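You operate a simulated robot arm through the tools that you are given. There is no shell and no other tool. Be economical: measure what you need, move in short steps, check, and stop when the job is done.

You are at the controls of a simulated two-armed robot. One attempt, no reset.

TASK
Put one of the round dice from the trough end of bench 2 on the shelf of the green gate stand. Put the weight card that says "0.600 KG" from the trough end of bench 2 on the seat of the wooden stool and the weight card that says "0.450 KG" on the shelf of the red gate stand. Any order will do.
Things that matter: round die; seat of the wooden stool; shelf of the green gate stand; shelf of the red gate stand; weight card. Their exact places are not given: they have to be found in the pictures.

The check looks at the end state, three seconds after you hand in, the way a careful person would. Anything else that was tipped, shoved, dropped, spilled or broken makes it a failure.

THE ROBOT
Two 7-joint arms with two-finger parallel grippers on one trunk, on a base that drives. Base frame: it is fixed to the floor where the robot stands at the start and does not move with it; the origin is under the middle of the robot, x ahead of it, y to its left, z up. Units: m, rad, N and s.
The left shoulder is at the start at [0.05, 0.177, 1.154], the right one opposite. With the tool pointing down near the work surface each hand reaches from about 0.2 to 0.7 m from the robot's upright axis, wherever it stands, measured 20 degrees to its own side. Places, roughly: seat of the wooden stool [3.7, -0.6, 0.5]; shelf of the green gate stand [4.7, -2.3, 0.9]; shelf of the red gate stand [2.5, -2.3, 0.9]. Payload 3.43 kg a hand.
The TCP of each hand is the grasp point between the finger pads, 0.034 m short of the fingertips. In the tool frame z runs along the fingers and y along their closing line. The gripper opens to 0.128 m. The fingers are 0.024 m wide and 0.012 m thick; the gripper's body (0.048 by 0.13 m) begins 0.096 m behind the TCP.
Orientation is that of the tool frame in the base frame, as a unit quaternion [w, x, y, z]. With the fingers straight down and closing along the base's y, the tool's x points along the base's -x, its y along +y and its z along -z.

THE INTERFACE
- The arms move only by the tool jog_arm. It takes "left_plan", "right_plan" or both (then of equal length, played together; a hand with none holds still); each is a list of rows, each a list of 7 numbers: the turn, a rotation vector about the tool's x, y, z in rad, then the shift along the tool's x, y, z in m, then the closure in counts, from 0 (fully open) to 255 (shut). In form: [[wx, wy, wz, tx, ty, tz, hand], ...]. A call has 1 to 20 rows; each row is the pose to reach, as a shift and turn from the pose commanded when the call began, along the tool's axes at that moment. A row lasts 0.2 s, in which the tool goes at most 0.05 m and 0.15 rad; a call with a longer step from one row to the next is refused whole, and so is a gripper value outside its range. A pose out of reach is approached as far as the arm can. The call stops where the force on the tool passes 40 N (or 10 N more than at its start, if that is more) or the arm is blocked; 0.2 s more then pass. The fingers move at their own pace (about 0.108 m/s each) and stop on an object; they squeeze with about 38 N. The grip force told is the motor's: it shows also when the fingers shut on nothing. Time passes only in rows, and 0.2 s behind the last, so rows that repeat a pose let the fingers close. It gives the time, the measured TCP pose, the force on the tool (base axes), the opening and the grip force at its end, in the units of the frame above (readings bear some noise), with the torque about the TCP (base axes, N m) and any sound that the robot's microphone picked up, and new pictures: "pictures" is both (left out), scene, wrist or none (wrist: the cameras of the hands that moved).
- Cameras (640 x 400 px; columns grow to the right, rows downward): "scene" is now at [0.1628, 0.0074, 1.3365]; the picture's right is [0.06, -1.00, 0.00], its down [-0.38, -0.02, -0.92] and it looks along [0.92, 0.05, -0.39] (base axes); focal length 232 px, centre (320, 200). "left" rides on the left gripper at [0.076, 0.011, -0.16] in its tool frame; the picture's right is [-0.15, 0.99, 0.00], its down [-0.88, -0.13, -0.46] and it looks along [-0.45, -0.07, 0.89] (tool axes); focal length 234 px, centre (320, 200). "right" rides on the right gripper at [0.076, -0.011, -0.16] in its tool frame; the picture's right is [0.15, 0.99, 0.00], its down [-0.88, 0.13, -0.45] and it looks along [-0.45, 0.07, 0.89] (tool axes); focal length 234 px, centre (320, 200).
- move_column(by): slides the trunk up (or, below 0, down) by that many m; the arms and the scene camera ride with it, the base frame stays. It gives what a move gives, with no picture.
- roll_base(legs): drives the robot by 1 to 6 legs, each [ahead, turn to the left] in m and rad, along the robot's own axes; the way and the turn of a leg run together, so that a leg with both is an arc; at most 1.5 m and 3.142 rad a leg. The arms and the cameras ride along, it lands a little off, and it stops where it bumps. It gives what a move gives, and a new picture of the scene camera.
- aim_head(pan, tilt): turns the head with the scene camera to pan (to the left, within 1.396 rad either way) and tilt (down, from -0.506 to 1.204), counted from straight ahead of the robot. It gives what a move gives, and a new picture of the scene camera.
- pixel_to_xyz(camera, pixels): for up to 12 pixels [column, row] of the newest picture of that camera ("zoom" is the newest enlarged one), the place [x, y, z] in the base frame of the surface seen there, good to about 0.003 m. It takes no simulated time.
- zoom(camera, box): a new picture of the part [left, top, right, bottom] of that camera's present view, enlarged. It takes no simulated time.
- job_done(): hands the job in; it is judged then, once.

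Go step by step. Measure first, check grasps and placings, and put right what went wrong. The budget is 110 turns and 260 pictures, counting those below and the enlarged ones. Unless the task says otherwise, let go and move clear before handing in, and close with one line.

The tools are called after "Emit:" as name(argument=value, ...) on one line, values as JSON. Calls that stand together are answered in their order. jog_arm: Moves the arms, as the interface text tells. Its arguments: {"type":"object","properties":{"left_plan":{"type":"array","items":{"type":"array","items":{"type":"number"}}},"right_plan":{"type":"array","items":{"type":"array","items":{"type":"number"}}},"pictures":{"type":"string","enum":["both","scene","wrist","none"]}},"required":[]} The other tools are called the same way: move_column (by) slides the trunk up or down; roll_base (legs) drives the base; aim_head (pan, tilt) turns the head that bears the scene camera; pixel_to_xyz (camera, pixels) gives the place of the surface under pixels of a picture; zoom (camera, box) takes an enlarged picture of a part of a camera's view; job_done () hands the job in.

At the start:

```text
time_s: 0.0
left_ee_pos: [0.381, 0.2221, 1.1415]
left_tool_rot: [0.001, -0.001, 1.0, -0.001]
left_wrist_force: [-0.3, 0.4, -0.2]
left_torque: [0.0, 0.01, 0.02]
left_grip_width: 0.1281
left_gripper_force: 0.1
right_ee_pos: [0.4151, -0.1478, 1.2308]
right_tool_rot: [0.001, 0.0, 1.0, 0.002]
right_wrist_force: [1.0, -0.4, -0.1]
right_torque: [0.01, 0.03, 0.0]
right_grip_width: 0.128
right_gripper_force: 0.0
trunk travel left (down, up): [-0.325, 0.076]
robot x, y, heading: [0.0008, 0.0031, 0.005]
head pan, tilt: [0.058, 0.396]
```

scene: 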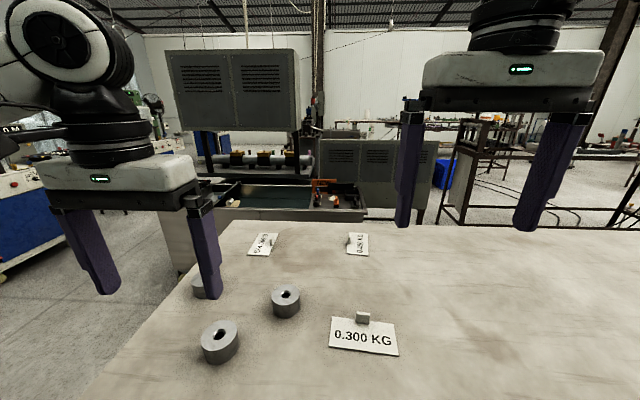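
right: 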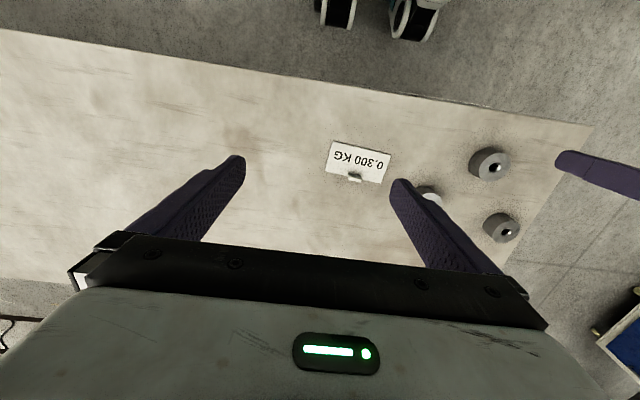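
left: 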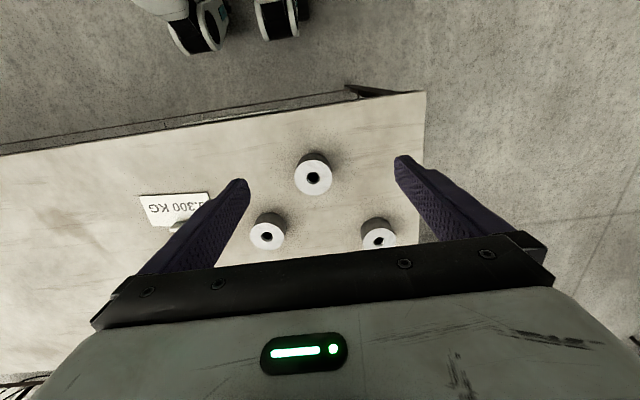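

The scene shows a bench with three round dies (about (220,342), (286,302), (200,288)) and three cards (262,244), (358,244), (363,335). I zoom to read the far cards and look around.

Emit:
zoom(camera="scene", box=[180, 210, 420, 360])

Emit:
pixel_to_xyz(camera="scene", pixels=[[262, 245], [270, 238], [358, 244], [350, 240], [363, 340], [362, 316], [219, 328], [285, 293], [198, 280], [250, 225], [420, 228], [640, 235]])

```text
2.67 times, centred on (300, 285) of scene
```

zoom: 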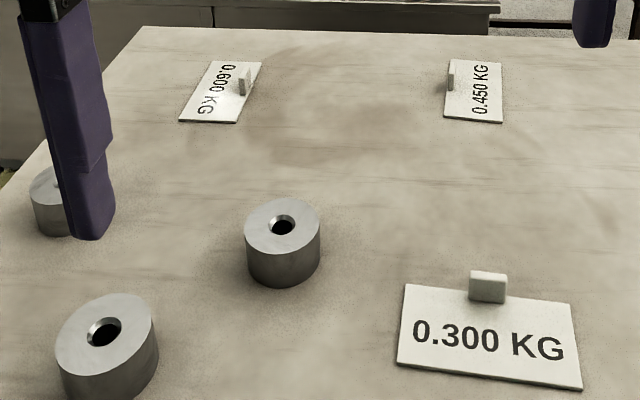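

```text
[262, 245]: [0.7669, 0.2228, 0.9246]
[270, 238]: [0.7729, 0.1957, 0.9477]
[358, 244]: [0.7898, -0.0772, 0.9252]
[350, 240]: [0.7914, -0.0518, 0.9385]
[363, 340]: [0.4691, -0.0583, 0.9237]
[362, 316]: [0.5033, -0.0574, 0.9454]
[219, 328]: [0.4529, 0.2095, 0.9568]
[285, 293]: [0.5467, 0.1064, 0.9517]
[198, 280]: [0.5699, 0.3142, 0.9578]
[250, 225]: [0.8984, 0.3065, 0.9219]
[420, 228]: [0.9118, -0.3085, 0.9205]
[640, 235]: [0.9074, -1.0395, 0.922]
```

The cards 0.600 (zoom (220,90)) and 0.450 (zoom (475,90)) are readable; I must check that this is bench 2's trough end, so I look round.

Emit:
aim_head(pan=-0.9, tilt=0.2)

Emit:
aim_head(pan=0.9, tilt=0.3)

Emit:
aim_head(pan=0.0, tilt=0.1)

```text
time_s: 1.2
left_ee_pos: [0.3816, 0.2207, 1.1419]
left_tool_rot: [0.001, 0.0, 1.0, -0.002]
left_wrist_force: [0.0, 0.2, 0.6]
left_torque: [0.0, 0.0, 0.0]
left_grip_width: 0.1279
left_gripper_force: 0.1
right_ee_pos: [0.4143, -0.1479, 1.2308]
right_tool_rot: [0.001, 0.0, 1.0, 0.001]
right_wrist_force: [0.0, -0.6, 0.9]
right_torque: [0.04, 0.0, 0.01]
right_grip_width: 0.1279
right_gripper_force: 0.0
trunk travel left (down, up): [-0.325, 0.076]
robot x, y, heading: [0.0016, 0.0011, 0.003]
head pan, tilt: [-0.901, 0.201]
```

scene: 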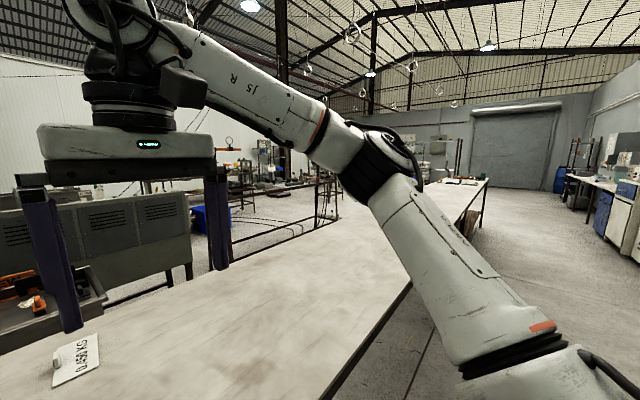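

```text
time_s: 3.0
left_ee_pos: [0.3812, 0.221, 1.1426]
left_tool_rot: [0.0, 0.0, 1.0, 0.0]
left_wrist_force: [-0.5, -0.7, 0.8]
left_torque: [0.0, 0.0, 0.0]
left_grip_width: 0.128
left_gripper_force: 0.2
right_ee_pos: [0.4145, -0.148, 1.2327]
right_tool_rot: [0.001, 0.0, 1.0, 0.001]
right_wrist_force: [-0.9, 0.0, -0.4]
right_torque: [-0.01, 0.0, 0.01]
right_grip_width: 0.1281
right_gripper_force: 0.0
trunk travel left (down, up): [-0.325, 0.076]
robot x, y, heading: [0.0016, 0.0, 0.002]
head pan, tilt: [0.901, 0.3]
```

scene: 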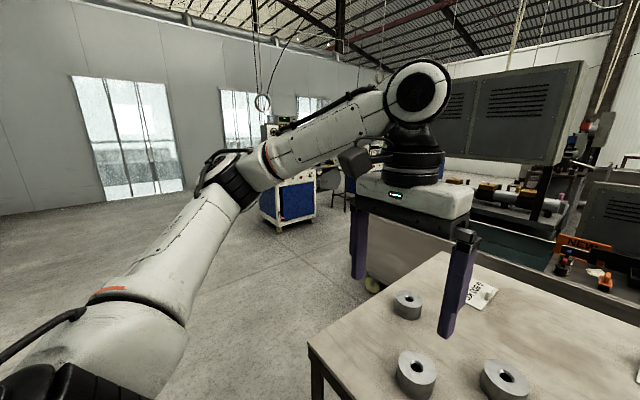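

```text
time_s: 4.2
left_ee_pos: [0.3814, 0.2209, 1.1422]
left_tool_rot: [0.0, -0.001, 1.0, -0.001]
left_wrist_force: [0.0, 0.0, 1.2]
left_torque: [0.0, 0.0, -0.01]
left_grip_width: 0.1281
left_gripper_force: 0.1
right_ee_pos: [0.4141, -0.1476, 1.2327]
right_tool_rot: [0.001, 0.0, 1.0, 0.001]
right_wrist_force: [-0.2, 0.9, 0.7]
right_torque: [-0.03, 0.01, 0.03]
right_grip_width: 0.128
right_gripper_force: 0.2
trunk travel left (down, up): [-0.325, 0.076]
robot x, y, heading: [0.0004, 0.0002, 0.002]
head pan, tilt: [0.0, 0.099]
```

scene: 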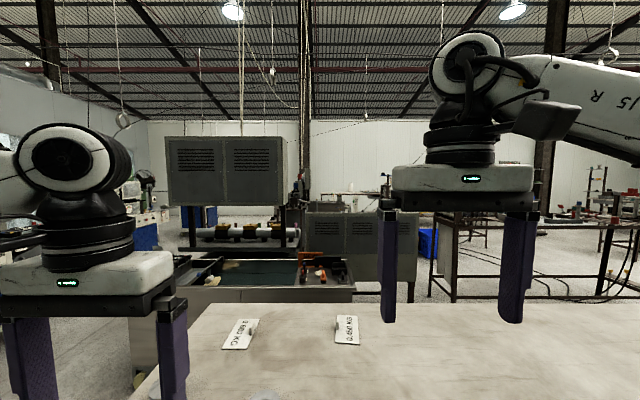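

This bench end faces the trough (230,272), so it is the right one. I now check the bench's near edge to see whether I can drive a bit closer.

Emit:
aim_head(pan=0.0, tilt=0.85)

Emit:
pixel_to_xyz(camera="scene", pixels=[[320, 390], [320, 350], [320, 320], [320, 290], [420, 350], [200, 350]])

```text
time_s: 5.3
left_ee_pos: [0.3813, 0.2206, 1.1414]
left_tool_rot: [0.001, -0.001, 1.0, -0.001]
left_wrist_force: [-0.2, -0.9, 0.2]
left_torque: [0.01, -0.02, -0.03]
left_grip_width: 0.1282
left_gripper_force: 0.0
right_ee_pos: [0.4156, -0.1485, 1.2311]
right_tool_rot: [0.0, 0.0, 1.0, 0.0]
right_wrist_force: [-0.4, 0.8, -0.4]
right_torque: [0.02, -0.01, 0.05]
right_grip_width: 0.1281
right_gripper_force: 0.0
trunk travel left (down, up): [-0.325, 0.076]
robot x, y, heading: [0.0016, -0.0005, 0.002]
head pan, tilt: [0.0, 0.85]
```

scene: 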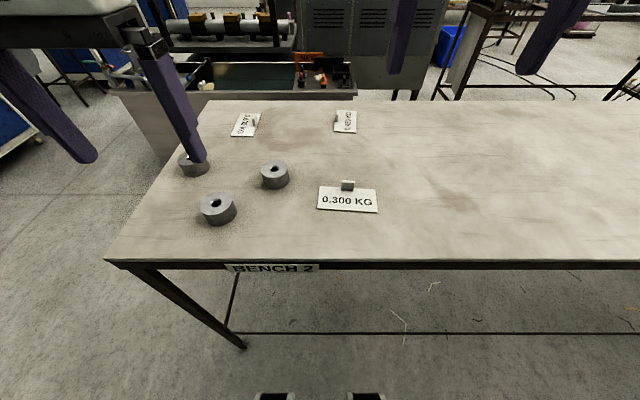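

```text
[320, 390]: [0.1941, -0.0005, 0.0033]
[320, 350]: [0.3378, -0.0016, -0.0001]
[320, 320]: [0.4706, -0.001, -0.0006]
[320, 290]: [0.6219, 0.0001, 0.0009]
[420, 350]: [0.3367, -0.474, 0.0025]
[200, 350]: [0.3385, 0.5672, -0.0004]
```

"BENCH 2" is on the edge at (270,268). I measure the bench edge and the low bar (row 333) before driving closer.

Emit:
pixel_to_xyz(camera="scene", pixels=[[350, 259], [350, 333], [500, 333], [243, 345], [236, 300], [275, 396], [366, 396], [120, 255], [236, 131], [344, 128]])

Emit:
zoom(camera="scene", box=[160, 90, 400, 240])

```text
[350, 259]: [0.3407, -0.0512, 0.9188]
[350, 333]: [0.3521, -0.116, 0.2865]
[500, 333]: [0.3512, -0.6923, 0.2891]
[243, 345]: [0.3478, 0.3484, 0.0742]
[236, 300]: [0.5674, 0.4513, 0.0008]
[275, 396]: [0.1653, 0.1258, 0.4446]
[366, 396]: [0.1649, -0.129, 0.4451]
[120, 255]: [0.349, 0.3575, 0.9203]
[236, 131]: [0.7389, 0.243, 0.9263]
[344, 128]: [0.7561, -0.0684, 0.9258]
```

```text
2.67 times, centred on (280, 165) of scene
```

zoom: 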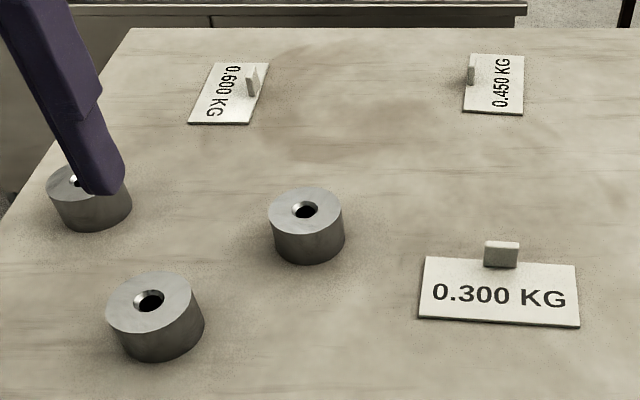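

The base front is behind x≈0.19 and the bar at x≈0.35, so 0.12 m ahead is safe. I drive closer.

Emit:
roll_base(legs=[[0.12, 0.0]])

Emit:
zoom(camera="scene", box=[200, 80, 440, 230])

```text
time_s: 6.5
left_ee_pos: [0.4477, 0.2209, 1.1412]
left_tool_rot: [-0.001, -0.001, 1.0, -0.001]
left_wrist_force: [0.1, 0.2, 0.1]
left_torque: [0.0, -0.04, 0.02]
left_grip_width: 0.1276
left_gripper_force: 0.2
right_ee_pos: [0.482, -0.1481, 1.2314]
right_tool_rot: [0.002, 0.002, 1.0, 0.001]
right_wrist_force: [-0.3, 0.4, -0.7]
right_torque: [-0.03, -0.04, -0.01]
right_grip_width: 0.128
right_gripper_force: 0.2
trunk travel left (down, up): [-0.325, 0.076]
robot x, y, heading: [0.0699, 0.0002, -0.001]
head pan, tilt: [0.0, 0.85]
stopped in leg 1: the robot was blocked; the commanded pose is now the measured one
```

scene: 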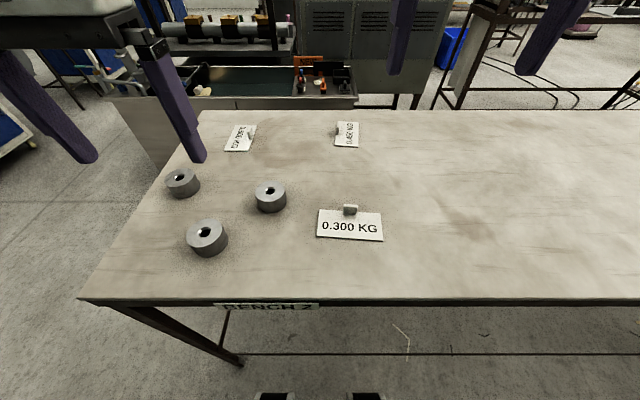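

```text
2.67 times, centred on (320, 155) of scene
```

zoom: 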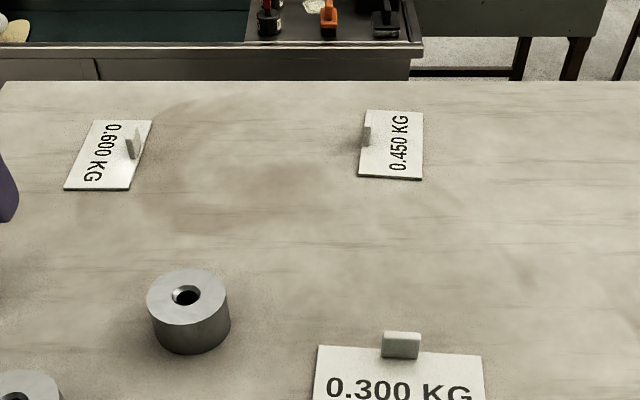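

The base stopped at x=0.07, touching the bench's bar; the cards seem undisturbed. I measure the tabs again and the card edges.

Emit:
pixel_to_xyz(camera="zoom", pixels=[[129, 140], [137, 130], [134, 145], [367, 130], [366, 140], [97, 121], [66, 187], [130, 189], [368, 111], [360, 177], [420, 180], [189, 285]])

Emit:
zoom(camera="scene", box=[215, 115, 263, 155])

Emit:
zoom(camera="scene", box=[325, 115, 373, 155])

```text
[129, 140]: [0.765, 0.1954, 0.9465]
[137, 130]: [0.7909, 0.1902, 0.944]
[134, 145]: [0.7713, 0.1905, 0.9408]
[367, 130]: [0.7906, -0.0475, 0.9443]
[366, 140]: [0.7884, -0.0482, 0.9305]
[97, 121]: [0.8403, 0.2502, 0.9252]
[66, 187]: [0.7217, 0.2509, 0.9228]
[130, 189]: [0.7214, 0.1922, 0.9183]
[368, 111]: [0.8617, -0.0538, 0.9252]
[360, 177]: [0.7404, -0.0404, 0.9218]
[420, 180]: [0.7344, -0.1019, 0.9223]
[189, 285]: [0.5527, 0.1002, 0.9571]
```

```text
10.00 times, centred on (239, 135) of scene
```

zoom: 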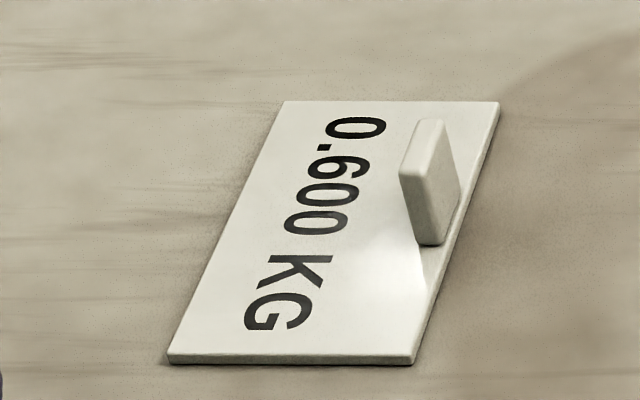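

```text
10.00 times, centred on (349, 135) of scene
```

zoom: 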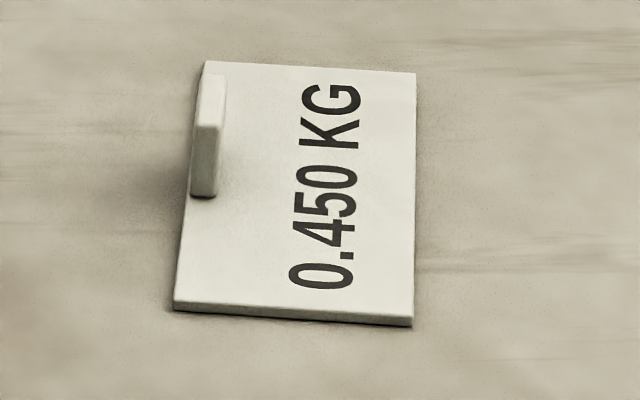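

Tabs stand at about (0.778,0.193) and (0.800,-0.048), top z≈0.947, thin along y. I move both hands above them, tilted outward 0.5 rad for reach, with the fingers part-closed.

Emit:
jog_arm(right_plan=[[0.003, -0.056, 0.012, -0.035, 0.011, 0.022, 150], [0.006, -0.111, 0.024, -0.071, 0.022, 0.044, 150], [0.009, -0.167, 0.037, -0.106, 0.033, 0.067, 150], [0.012, -0.222, 0.049, -0.141, 0.044, 0.089, 150], [0.015, -0.278, 0.061, -0.177, 0.056, 0.111, 150], [0.018, -0.333, 0.073, -0.212, 0.067, 0.133, 150], [0.021, -0.389, 0.086, -0.247, 0.078, 0.156, 150], [0.024, -0.444, 0.098, -0.283, 0.089, 0.178, 150], [0.0275, -0.5, 0.11, -0.318, 0.1, 0.2, 150], [0.0275, -0.5, 0.11, -0.318, 0.1, 0.2, 150]], left_plan=[[0, -0.056, 0, -0.037, -0.003, 0.012, 150], [0, -0.111, 0, -0.073, -0.006, 0.025, 150], [0, -0.167, 0, -0.11, -0.009, 0.037, 150], [0, -0.222, 0, -0.147, -0.012, 0.049, 150], [0, -0.278, 0, -0.183, -0.016, 0.062, 150], [0, -0.333, 0, -0.22, -0.019, 0.074, 150], [0, -0.389, 0, -0.257, -0.022, 0.086, 150], [0, -0.444, 0, -0.293, -0.025, 0.099, 150], [0, -0.5, 0, -0.33, -0.028, 0.111, 150], [0, -0.5, 0, -0.33, -0.028, 0.111, 150]])

```text
time_s: 8.7
left_ee_pos: [0.7807, 0.1933, 1.0305]
left_tool_rot: [0.247, -0.001, 0.969, 0.001]
left_wrist_force: [0.5, -0.2, -0.2]
left_torque: [0.03, 0.0, 0.02]
left_grip_width: 0.0527
left_gripper_force: 0.1
right_ee_pos: [0.799, -0.0504, 1.0302]
right_tool_rot: [0.247, 0.055, 0.967, -0.013]
right_wrist_force: [0.1, 0.8, 0.6]
right_torque: [0.01, -0.01, 0.02]
right_grip_width: 0.0527
right_gripper_force: 0.1
trunk travel left (down, up): [-0.325, 0.076]
robot x, y, heading: [0.0713, -0.0008, -0.004]
head pan, tilt: [0.0, 0.85]
```

scene: 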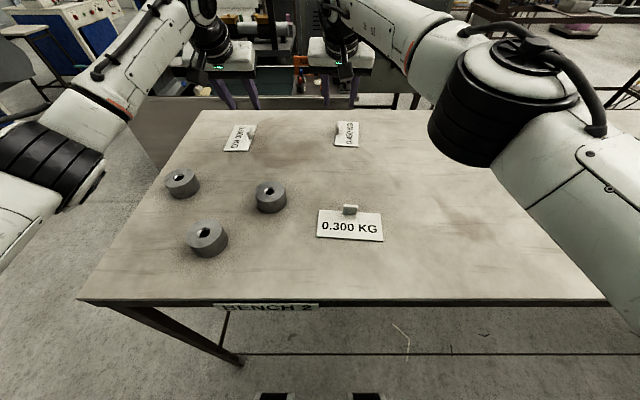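
right: 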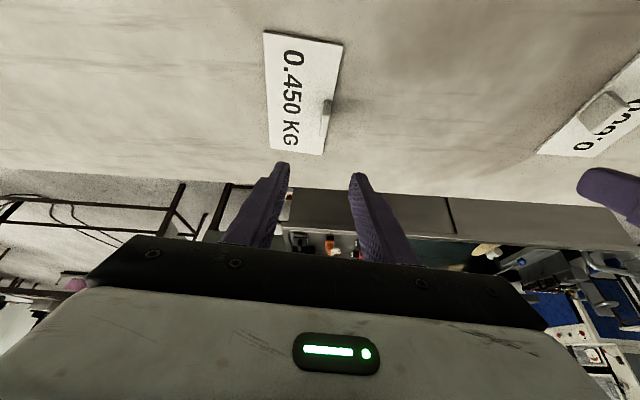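
left: 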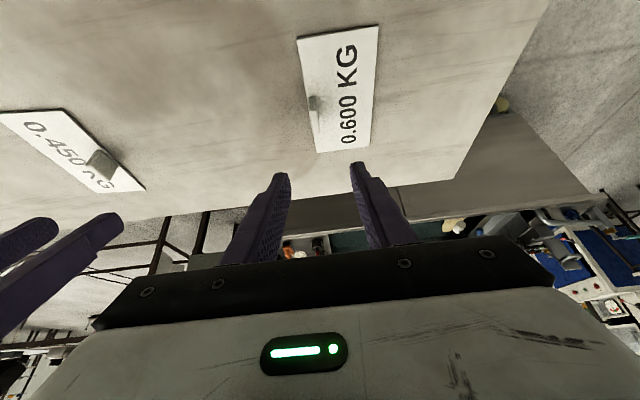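

Both hands are above their cards, and the tabs show at (326,108) in the right picture and (315,110) in the left. I measure them from here.

Emit:
zoom(camera="right", box=[250, 70, 378, 150])

Emit:
pixel_to_xyz(camera="right", pixels=[[328, 103], [327, 101], [326, 106], [324, 117], [325, 110]])

Emit:
zoom(camera="left", box=[250, 70, 378, 150])

Emit:
pixel_to_xyz(camera="left", pixels=[[313, 97], [313, 102], [314, 107], [315, 116], [315, 127]])

```text
5.00 times, centred on (314, 110) of right
```

zoom: 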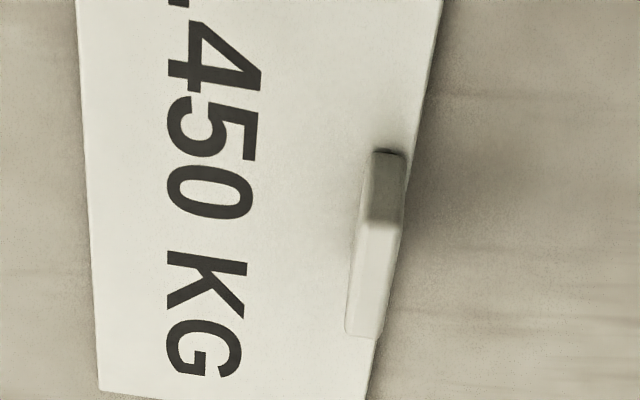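

```text
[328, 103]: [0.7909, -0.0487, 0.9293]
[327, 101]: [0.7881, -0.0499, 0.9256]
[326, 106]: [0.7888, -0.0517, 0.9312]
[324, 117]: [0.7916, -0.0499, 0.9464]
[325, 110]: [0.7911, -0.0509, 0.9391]
```

```text
5.00 times, centred on (314, 110) of left
```

zoom: 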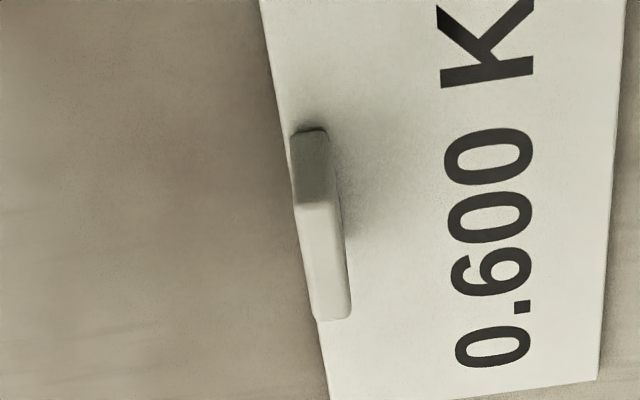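

```text
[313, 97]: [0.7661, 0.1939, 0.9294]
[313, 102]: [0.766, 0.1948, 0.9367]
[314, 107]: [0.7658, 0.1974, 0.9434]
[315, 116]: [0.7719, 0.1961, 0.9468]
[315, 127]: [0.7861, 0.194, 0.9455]
```

Tab centres are about (0.780,0.195) and (0.804,-0.051), tops at z 0.947. I lower both hands so the fingertips straddle them.

Emit:
jog_arm(left_plan=[[0, 0, 0, 0.0142, 0.0006, 0.0171, 150], [0, 0, 0, 0.0283, 0.0012, 0.0343, 150], [0, 0, 0, 0.0425, 0.0017, 0.0514, 150], [0, 0, 0, 0.0425, 0.0017, 0.0514, 150]], right_plan=[[0, 0, 0, 0.0121, -0.0008, 0.0181, 150], [0, 0, 0, 0.0241, -0.0016, 0.0362, 150], [0, 0, 0, 0.0362, -0.0023, 0.0543, 150], [0, 0, 0, 0.0362, -0.0023, 0.0543, 150]])

Emit:
zoom(camera="scene", box=[200, 80, 440, 230])

```text
time_s: 9.7
left_ee_pos: [0.768, 0.1945, 0.9645]
left_tool_rot: [0.247, -0.001, 0.969, 0.0]
left_wrist_force: [0.1, -0.5, 1.0]
left_torque: [0.01, 0.01, -0.01]
left_grip_width: 0.0527
left_gripper_force: 0.0
right_ee_pos: [0.7961, -0.0506, 0.9658]
right_tool_rot: [0.246, 0.057, 0.967, -0.014]
right_wrist_force: [-0.7, 0.5, -0.1]
right_torque: [0.02, -0.03, -0.01]
right_grip_width: 0.0528
right_gripper_force: 0.1
trunk travel left (down, up): [-0.325, 0.076]
robot x, y, heading: [0.066, 0.0018, -0.005]
head pan, tilt: [0.0, 0.85]
```

scene: 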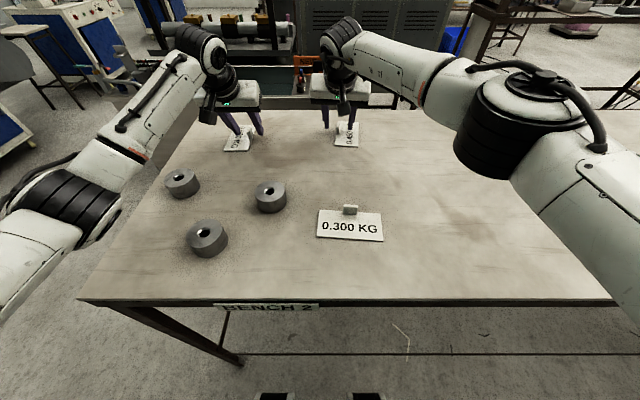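
right: 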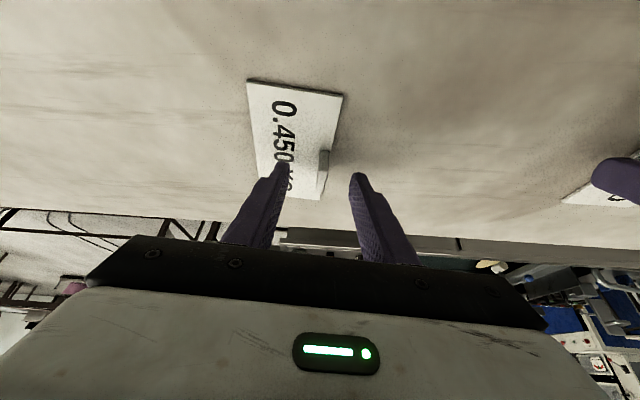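
left: 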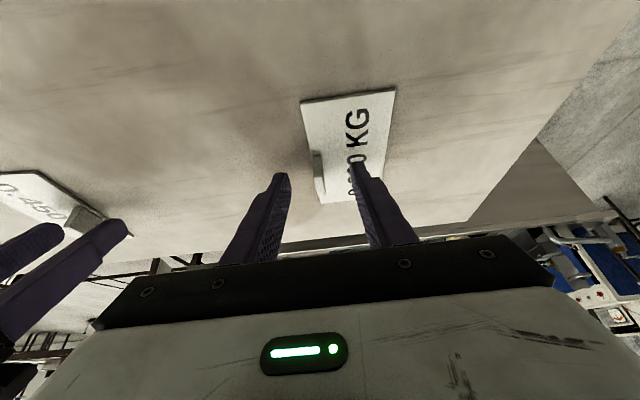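

```text
2.67 times, centred on (320, 155) of scene
```

zoom: 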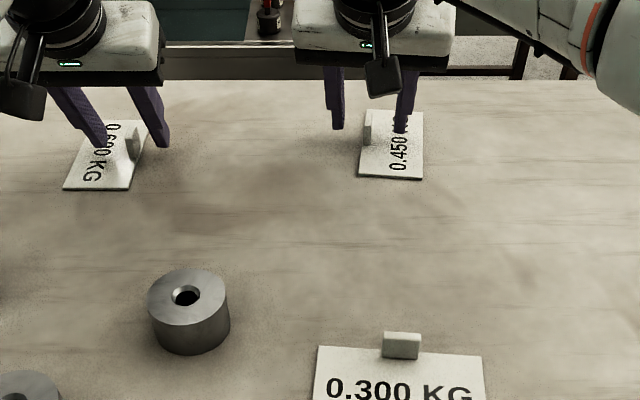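

The fingers straddle both tabs (scene zoom (133,140) and (367,130)). I close.

Emit:
jog_arm(left_plan=[[0, 0, 0, 0, 0, 0, 255], [0, 0, 0, 0, 0, 0, 255], [0, 0, 0, 0, 0, 0, 255], [0, 0, 0, 0, 0, 0, 255]], right_plan=[[0, 0, 0, 0, 0, 0, 255], [0, 0, 0, 0, 0, 0, 255], [0, 0, 0, 0, 0, 0, 255], [0, 0, 0, 0, 0, 0, 255]])

```text
time_s: 10.7
left_ee_pos: [0.7682, 0.1946, 0.9634]
left_tool_rot: [0.246, -0.002, 0.969, 0.0]
left_wrist_force: [-0.3, 0.3, -0.4]
left_torque: [0.04, 0.0, 0.02]
left_grip_width: 0.0064
left_gripper_force: 38.2
right_ee_pos: [0.7963, -0.0521, 0.9656]
right_tool_rot: [0.247, 0.056, 0.967, -0.014]
right_wrist_force: [-0.3, -0.4, 0.1]
right_torque: [0.01, 0.01, -0.01]
right_grip_width: 0.0064
right_gripper_force: 38.0
trunk travel left (down, up): [-0.325, 0.076]
robot x, y, heading: [0.0649, -0.0009, -0.002]
head pan, tilt: [0.0, 0.85]
```

scene: 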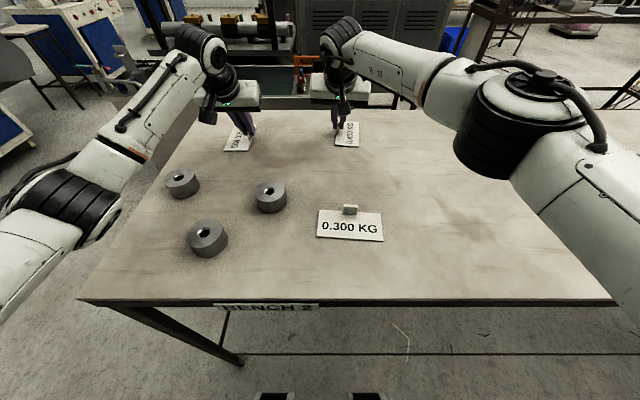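
right: 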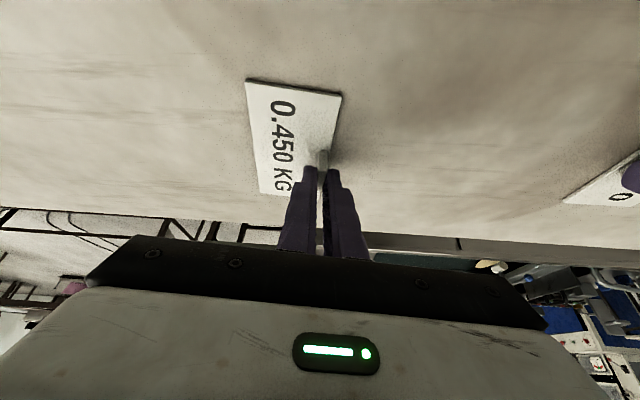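
left: 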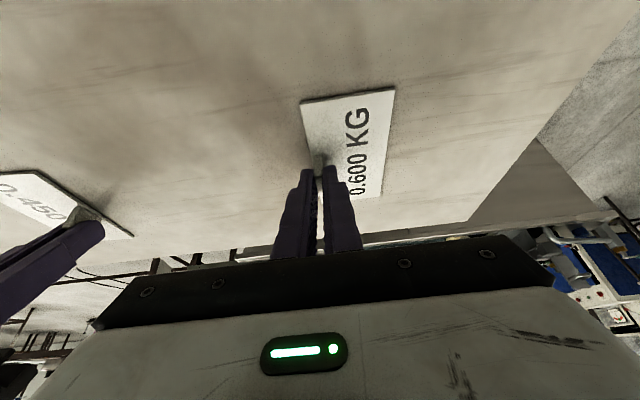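

Both hands hold about 6.4 mm of tab at 38 N. I lift straight up by 0.12 m.

Emit:
jog_arm(left_plan=[[0, 0, 0, -0.0096, 0, -0.0176, 255], [0, 0, 0, -0.024, 0, -0.044, 255], [0, 0, 0, -0.0432, 0, -0.079, 255], [0, 0, 0, -0.0575, 0, -0.1054, 255], [0, 0, 0, -0.0575, 0, -0.1054, 255]], right_plan=[[0, 0, 0, -0.0096, 0, -0.0176, 255], [0, 0, 0, -0.024, 0, -0.044, 255], [0, 0, 0, -0.0432, 0, -0.079, 255], [0, 0, 0, -0.0575, 0, -0.1054, 255], [0, 0, 0, -0.0575, 0, -0.1054, 255]])

```text
time_s: 11.8
left_ee_pos: [0.766, 0.1954, 1.0839]
left_tool_rot: [0.246, -0.001, 0.969, -0.001]
left_wrist_force: [0.2, -0.3, 0.1]
left_torque: [-0.03, 0.01, -0.01]
left_grip_width: 0.0062
left_gripper_force: 38.1
right_ee_pos: [0.7899, -0.0506, 1.0836]
right_tool_rot: [0.247, 0.056, 0.967, -0.013]
right_wrist_force: [0.3, 0.1, -0.2]
right_torque: [-0.02, 0.03, 0.0]
right_grip_width: 0.0066
right_gripper_force: 37.8
right hand out of reach, approached as far as the arm can: row 4, 5
trunk travel left (down, up): [-0.325, 0.076]
robot x, y, heading: [0.0651, 0.0003, -0.001]
head pan, tilt: [0.0, 0.85]
```

scene: 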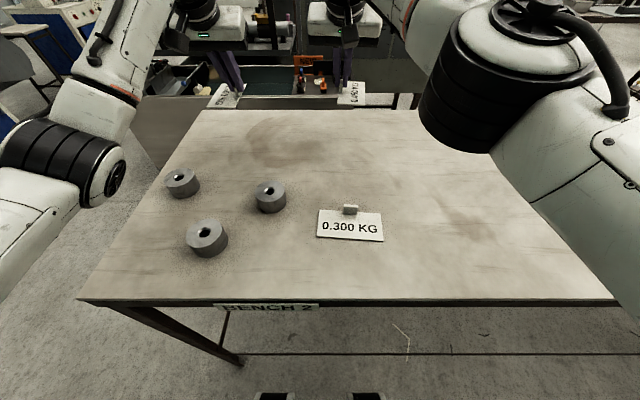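
right: 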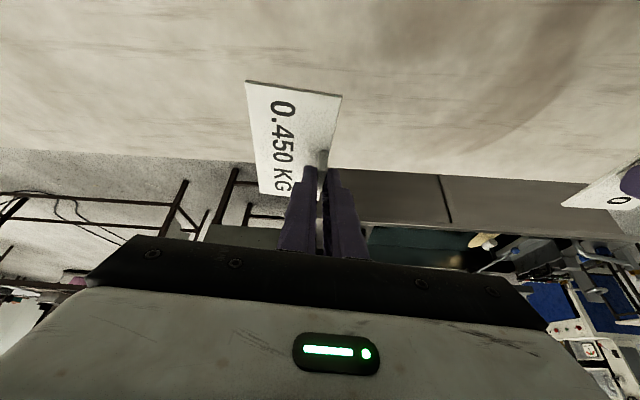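
left: 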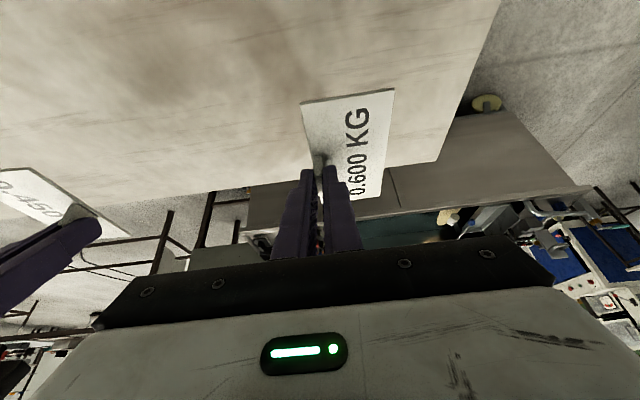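

Both cards are up off the bench, held square in both wrist pictures. I draw the hands back over the bench and straighten them for driving.

Emit:
jog_arm(left_plan=[[0, 0.056, 0, 0.028, 0.002, -0.019, 255], [0, 0.111, 0, 0.055, 0.004, -0.038, 255], [0, 0.167, 0, 0.083, 0.007, -0.057, 255], [0, 0.222, 0, 0.111, 0.009, -0.076, 255], [0, 0.278, 0, 0.138, 0.011, -0.094, 255], [0, 0.333, 0, 0.166, 0.013, -0.113, 255], [0, 0.389, 0, 0.194, 0.016, -0.132, 255], [0, 0.444, 0, 0.221, 0.018, -0.151, 255], [0, 0.5, 0, 0.249, 0.02, -0.17, 255], [0, 0.5, 0, 0.249, 0.02, -0.17, 255]], right_plan=[[-0.003, 0.056, -0.012, 0.03, -0.021, -0.02, 255], [-0.006, 0.111, -0.024, 0.06, -0.041, -0.04, 255], [-0.009, 0.167, -0.037, 0.089, -0.062, -0.06, 255], [-0.012, 0.222, -0.049, 0.119, -0.083, -0.08, 255], [-0.015, 0.278, -0.061, 0.149, -0.104, -0.1, 255], [-0.018, 0.333, -0.073, 0.179, -0.124, -0.12, 255], [-0.021, 0.389, -0.086, 0.208, -0.145, -0.14, 255], [-0.024, 0.444, -0.098, 0.238, -0.166, -0.16, 255], [-0.0275, 0.5, -0.11, 0.268, -0.1865, -0.18, 255], [-0.0275, 0.5, -0.11, 0.268, -0.1865, -0.18, 255]], pictures="wrist")

Emit:
roll_base(legs=[[-0.5, 0.0]])

Emit:
aim_head(pan=-0.6, tilt=0.25)

```text
time_s: 14.2
left_ee_pos: [0.4638, 0.2163, 1.1136]
left_tool_rot: [-0.002, 0.0, 1.0, 0.0]
left_wrist_force: [0.7, 0.1, -0.9]
left_torque: [0.02, -0.04, -0.02]
left_grip_width: 0.0064
left_gripper_force: 38.3
right_ee_pos: [0.6247, -0.0354, 1.1992]
right_tool_rot: [0.0, 0.043, 0.999, 0.026]
right_wrist_force: [-0.2, 0.1, -0.4]
right_torque: [0.05, 0.0, -0.01]
right_grip_width: 0.0064
right_gripper_force: 38.0
right hand out of reach, approached as far as the arm can: row 1, 2, 3, 4, 5, 6, 7, 8, 9, 10
trunk travel left (down, up): [-0.325, 0.076]
robot x, y, heading: [0.067, 0.0015, -0.002]
head pan, tilt: [0.0, 0.85]
stopped in row 10 (right hand): the arm was blocked; the commanded pose is now the measured one
```

right: 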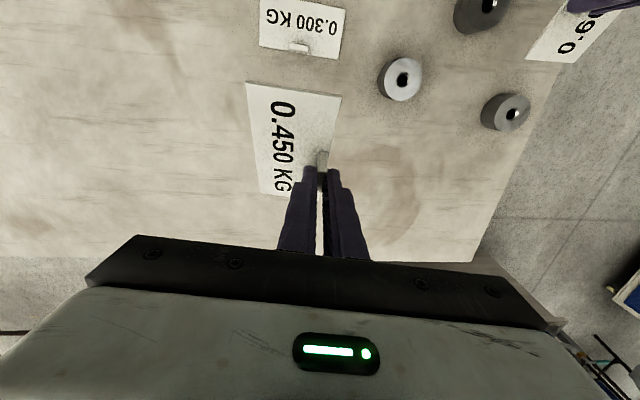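
left: 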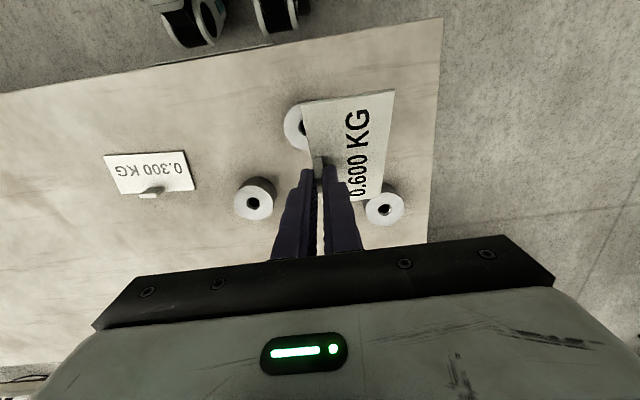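

```text
time_s: 17.2
left_ee_pos: [-0.0357, 0.2162, 1.1137]
left_tool_rot: [-0.001, -0.003, 1.0, 0.0]
left_wrist_force: [-0.4, 0.0, -0.9]
left_torque: [0.0, -0.01, -0.01]
left_grip_width: 0.0064
left_gripper_force: 37.6
right_ee_pos: [0.1262, -0.0347, 1.2]
right_tool_rot: [0.0, 0.041, 0.999, 0.025]
right_wrist_force: [0.1, -0.9, -0.3]
right_torque: [-0.01, -0.04, -0.02]
right_grip_width: 0.0065
right_gripper_force: 38.7
trunk travel left (down, up): [-0.325, 0.076]
robot x, y, heading: [-0.4286, -0.0013, 0.0]
head pan, tilt: [0.0, 0.85]
```

scene: 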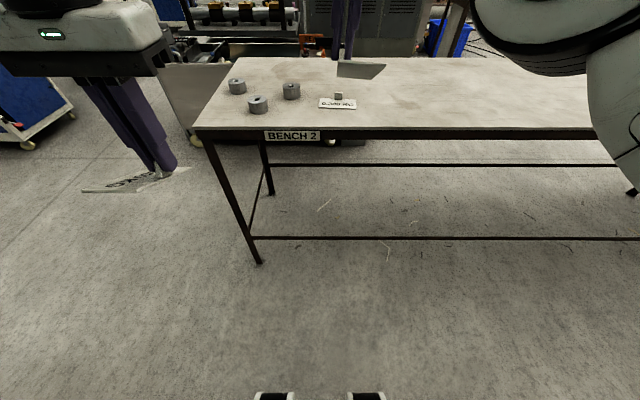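

```text
time_s: 18.2
left_ee_pos: [-0.0337, 0.217, 1.1141]
left_tool_rot: [-0.001, -0.003, 1.0, 0.0]
left_wrist_force: [-0.7, 0.2, -0.5]
left_torque: [0.0, -0.03, -0.02]
left_grip_width: 0.0063
left_gripper_force: 38.0
right_ee_pos: [0.1263, -0.0344, 1.1997]
right_tool_rot: [0.0, 0.041, 0.999, 0.025]
right_wrist_force: [0.4, -0.6, 0.2]
right_torque: [-0.04, -0.01, -0.02]
right_grip_width: 0.0064
right_gripper_force: 38.4
trunk travel left (down, up): [-0.325, 0.076]
robot x, y, heading: [-0.4341, -0.0021, 0.002]
head pan, tilt: [-0.6, 0.25]
```

scene: 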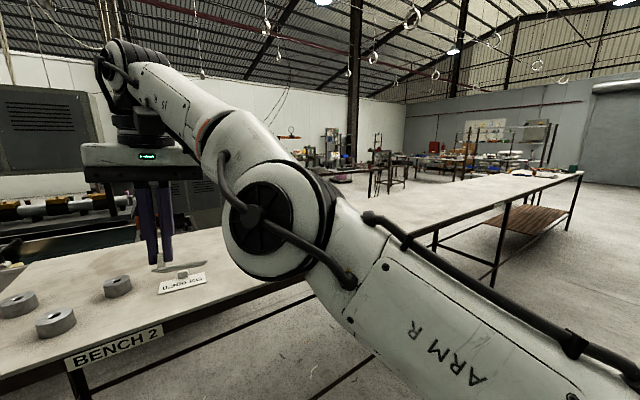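

Both cards are still held, though the right arm got stuck extended with its elbow raised. I try moving the right hand to a tucked pose, in free air.

Emit:
jog_arm(right_plan=[[0, 0, -0.014, 0.026, -0.028, 0.01, 255], [0, 0, -0.028, 0.053, -0.055, 0.02, 255], [0, 0, -0.042, 0.08, -0.083, 0.03, 255], [0, 0, -0.056, 0.107, -0.111, 0.04, 255], [0, 0, -0.07, 0.133, -0.138, 0.05, 255], [0, 0, -0.084, 0.16, -0.166, 0.06, 255], [0, 0, -0.084, 0.16, -0.166, 0.06, 255]])

```text
time_s: 19.8
left_ee_pos: [-0.0356, 0.2178, 1.1137]
left_tool_rot: [-0.002, -0.003, 1.0, 0.0]
left_wrist_force: [0.4, 0.2, 0.7]
left_torque: [-0.01, 0.01, 0.04]
left_grip_width: 0.0062
left_gripper_force: 37.8
right_ee_pos: [-0.0464, -0.1829, 1.133]
right_tool_rot: [0.002, -0.001, 1.0, 0.025]
right_wrist_force: [-1.0, 0.3, -0.8]
right_torque: [-0.04, 0.0, 0.01]
right_grip_width: 0.0066
right_gripper_force: 38.0
trunk travel left (down, up): [-0.325, 0.076]
robot x, y, heading: [-0.4316, -0.0017, 0.003]
head pan, tilt: [-0.6, 0.25]
```

scene: 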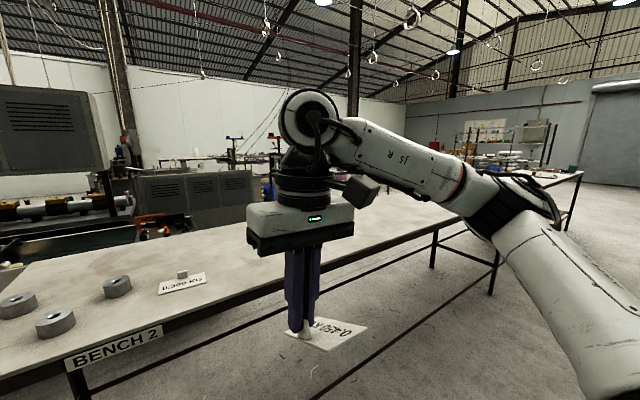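
right: 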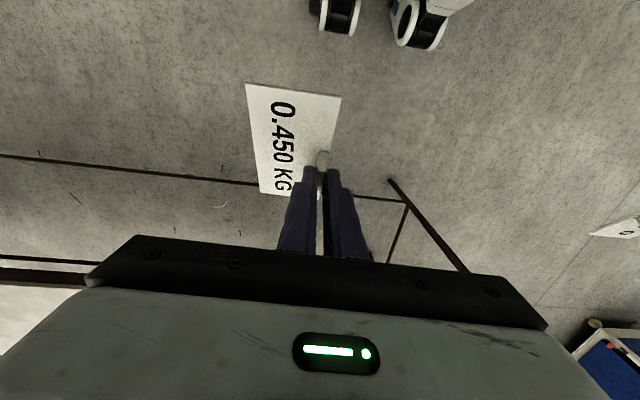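

The right arm is tucked normally now. I turn the robot to the right to survey the way round the bench.

Emit:
roll_base(legs=[[0.0, -1.57]])

Emit:
aim_head(pan=0.3, tilt=0.2)

```text
time_s: 24.0
left_ee_pos: [-0.2184, -0.3992, 1.1133]
left_tool_rot: [-0.001, 0.709, 0.705, 0.001]
left_wrist_force: [0.2, 0.9, -0.3]
left_torque: [0.0, 0.01, 0.02]
left_grip_width: 0.0062
left_gripper_force: 38.0
right_ee_pos: [-0.617, -0.3822, 1.1336]
right_tool_rot: [0.018, 0.711, 0.703, 0.017]
right_wrist_force: [0.1, 0.0, -1.0]
right_torque: [0.03, 0.0, -0.02]
right_grip_width: 0.0064
right_gripper_force: 37.9
trunk travel left (down, up): [-0.325, 0.076]
robot x, y, heading: [-0.4311, -0.0006, -1.576]
head pan, tilt: [-0.6, 0.25]
```

scene: 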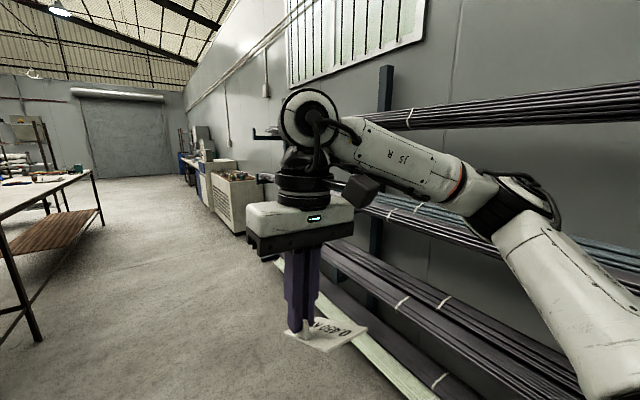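

```text
time_s: 25.2
left_ee_pos: [-0.218, -0.3985, 1.1154]
left_tool_rot: [0.0, 0.709, 0.705, 0.001]
left_wrist_force: [0.6, -0.2, -0.4]
left_torque: [-0.01, -0.03, -0.01]
left_grip_width: 0.0063
left_gripper_force: 37.9
right_ee_pos: [-0.6182, -0.3819, 1.1344]
right_tool_rot: [0.018, 0.711, 0.703, 0.017]
right_wrist_force: [0.2, 0.1, -0.4]
right_torque: [0.0, -0.02, -0.02]
right_grip_width: 0.0065
right_gripper_force: 38.1
trunk travel left (down, up): [-0.325, 0.076]
robot x, y, heading: [-0.431, 0.0029, -1.579]
head pan, tilt: [0.3, 0.201]
```

scene: 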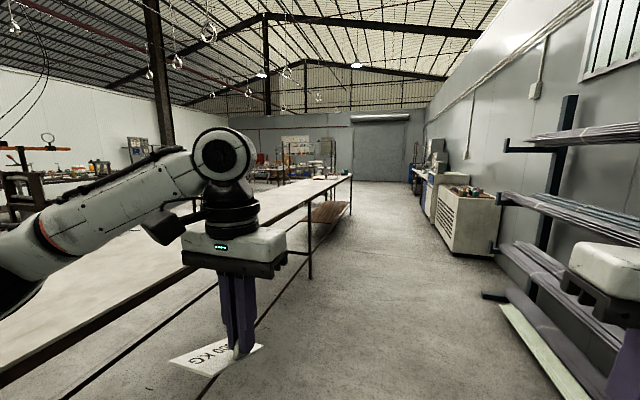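

An aisle runs ahead between the bench on the left and a rack on the right. I measure leg feet and obstacles.

Emit:
pixel_to_xyz(camera="scene", pixels=[[309, 278], [350, 214], [350, 177], [300, 215], [483, 296], [435, 222], [500, 305], [560, 395], [275, 285], [250, 200], [400, 230], [330, 205]])

Emit:
zoom(camera="scene", box=[120, 120, 400, 295])

```text
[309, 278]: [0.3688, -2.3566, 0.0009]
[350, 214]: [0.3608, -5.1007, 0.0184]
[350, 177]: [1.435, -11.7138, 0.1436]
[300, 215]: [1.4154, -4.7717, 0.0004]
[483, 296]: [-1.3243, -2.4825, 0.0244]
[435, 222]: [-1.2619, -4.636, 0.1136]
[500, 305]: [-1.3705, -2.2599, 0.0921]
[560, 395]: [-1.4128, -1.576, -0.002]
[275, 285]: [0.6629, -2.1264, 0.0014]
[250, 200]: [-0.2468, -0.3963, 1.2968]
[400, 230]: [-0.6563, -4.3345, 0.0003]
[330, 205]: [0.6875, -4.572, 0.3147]
```

```text
2.29 times, centred on (260, 208) of scene
```

zoom: 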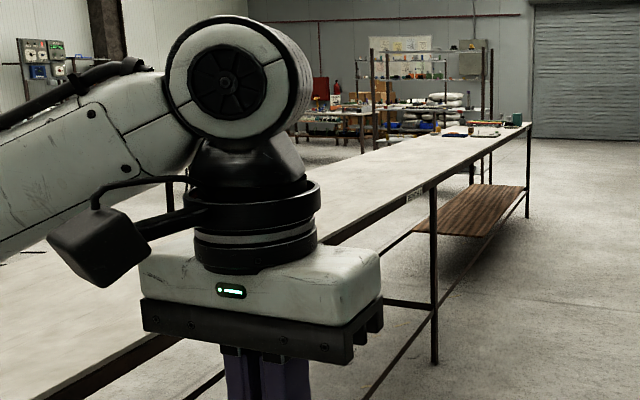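

The benches run unbroken to y≈-5.1. I look at the left way round by turning to the other side.

Emit:
roll_base(legs=[[0.0, 2.2]])

Emit:
aim_head(pan=0.0, tilt=0.3)

```text
time_s: 30.8
left_ee_pos: [-0.2245, 0.4007, 1.1151]
left_tool_rot: [-0.001, -0.297, 0.955, 0.0]
left_wrist_force: [0.3, 0.1, 0.8]
left_torque: [-0.03, -0.03, 0.03]
left_grip_width: 0.0064
left_gripper_force: 37.9
right_ee_pos: [-0.0104, 0.0635, 1.1336]
right_tool_rot: [-0.007, -0.294, 0.955, 0.024]
right_wrist_force: [0.3, -0.2, -1.0]
right_torque: [0.01, -0.01, -0.01]
right_grip_width: 0.0065
right_gripper_force: 38.1
trunk travel left (down, up): [-0.325, 0.076]
robot x, y, heading: [-0.4292, 0.0001, 0.597]
head pan, tilt: [0.3, 0.201]
```

scene: 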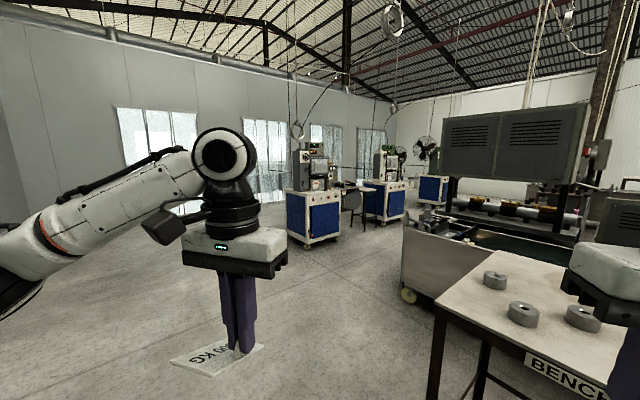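

```text
time_s: 31.6
left_ee_pos: [-0.2239, 0.4019, 1.1146]
left_tool_rot: [0.0, -0.296, 0.955, 0.0]
left_wrist_force: [0.2, -0.3, -0.6]
left_torque: [0.02, 0.05, -0.01]
left_grip_width: 0.0064
left_gripper_force: 37.8
right_ee_pos: [-0.0104, 0.064, 1.1334]
right_tool_rot: [-0.007, -0.294, 0.955, 0.025]
right_wrist_force: [0.6, 0.0, 0.3]
right_torque: [-0.01, -0.02, -0.02]
right_grip_width: 0.006
right_gripper_force: 38.0
trunk travel left (down, up): [-0.325, 0.076]
robot x, y, heading: [-0.4277, 0.0032, 0.596]
head pan, tilt: [0.0, 0.3]
```

scene: 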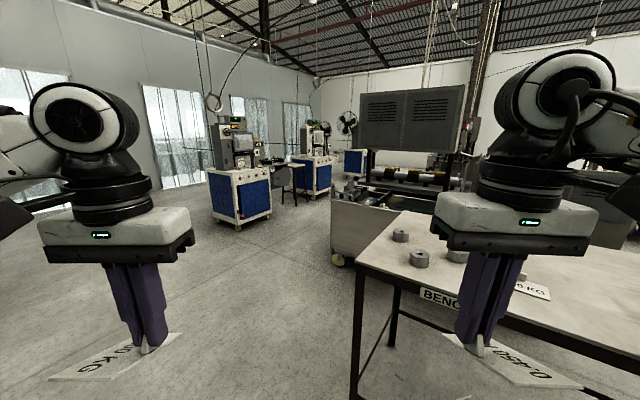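

The left side is an open aisle between the blue carts (240,195), (320,175) and the trough machine (345,225). I measure it.

Emit:
pixel_to_xyz(camera="scene", pixels=[[240, 228], [270, 212], [310, 199], [330, 192], [340, 262], [333, 205], [352, 185], [345, 176], [300, 205], [320, 215], [333, 195], [430, 190]])

Emit:
zoom(camera="scene", box=[220, 110, 480, 272])

```text
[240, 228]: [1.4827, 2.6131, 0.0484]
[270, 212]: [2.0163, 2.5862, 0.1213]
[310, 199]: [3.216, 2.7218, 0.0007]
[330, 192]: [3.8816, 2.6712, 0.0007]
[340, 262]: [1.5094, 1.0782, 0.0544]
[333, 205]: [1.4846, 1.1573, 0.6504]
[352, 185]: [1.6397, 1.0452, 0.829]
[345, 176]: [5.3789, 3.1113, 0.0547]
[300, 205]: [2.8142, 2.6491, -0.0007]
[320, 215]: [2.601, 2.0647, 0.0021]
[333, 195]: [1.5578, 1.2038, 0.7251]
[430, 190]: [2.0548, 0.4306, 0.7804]
```

```text
2.46 times, centred on (350, 191) of scene
```

zoom: 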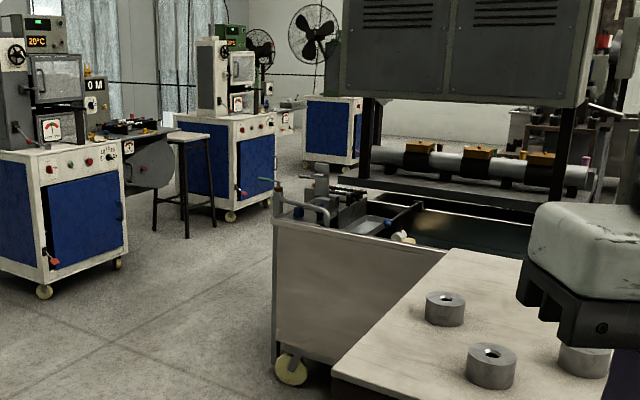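

The corridor lies between y≈1.2 and y≈2.6. I drive round the bench corner to about (1.0, 1.88) and face along +x.

Emit:
roll_base(legs=[[0, 0.603], [1.2, 0], [0, -0.55], [1.25, 0], [0, -0.65]])

```text
time_s: 48.5
left_ee_pos: [1.3569, 2.142, 1.1145]
left_tool_rot: [-0.001, -0.027, 1.0, 0.0]
left_wrist_force: [0.5, -0.1, 0.2]
left_torque: [-0.02, -0.01, 0.02]
left_grip_width: 0.006
left_gripper_force: 38.2
right_ee_pos: [1.3638, 1.7417, 1.134]
right_tool_rot: [0.0, -0.026, 0.999, 0.026]
right_wrist_force: [0.5, -0.5, -0.9]
right_torque: [0.0, 0.03, -0.02]
right_grip_width: 0.0064
right_gripper_force: 38.0
trunk travel left (down, up): [-0.325, 0.076]
robot x, y, heading: [0.9724, 1.9068, 0.049]
head pan, tilt: [0.0, 0.3]
```

scene: 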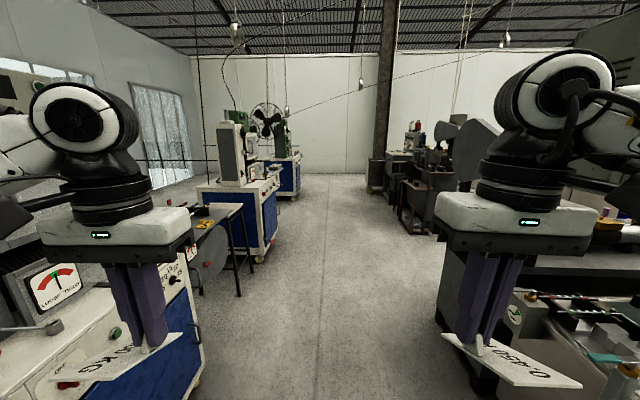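

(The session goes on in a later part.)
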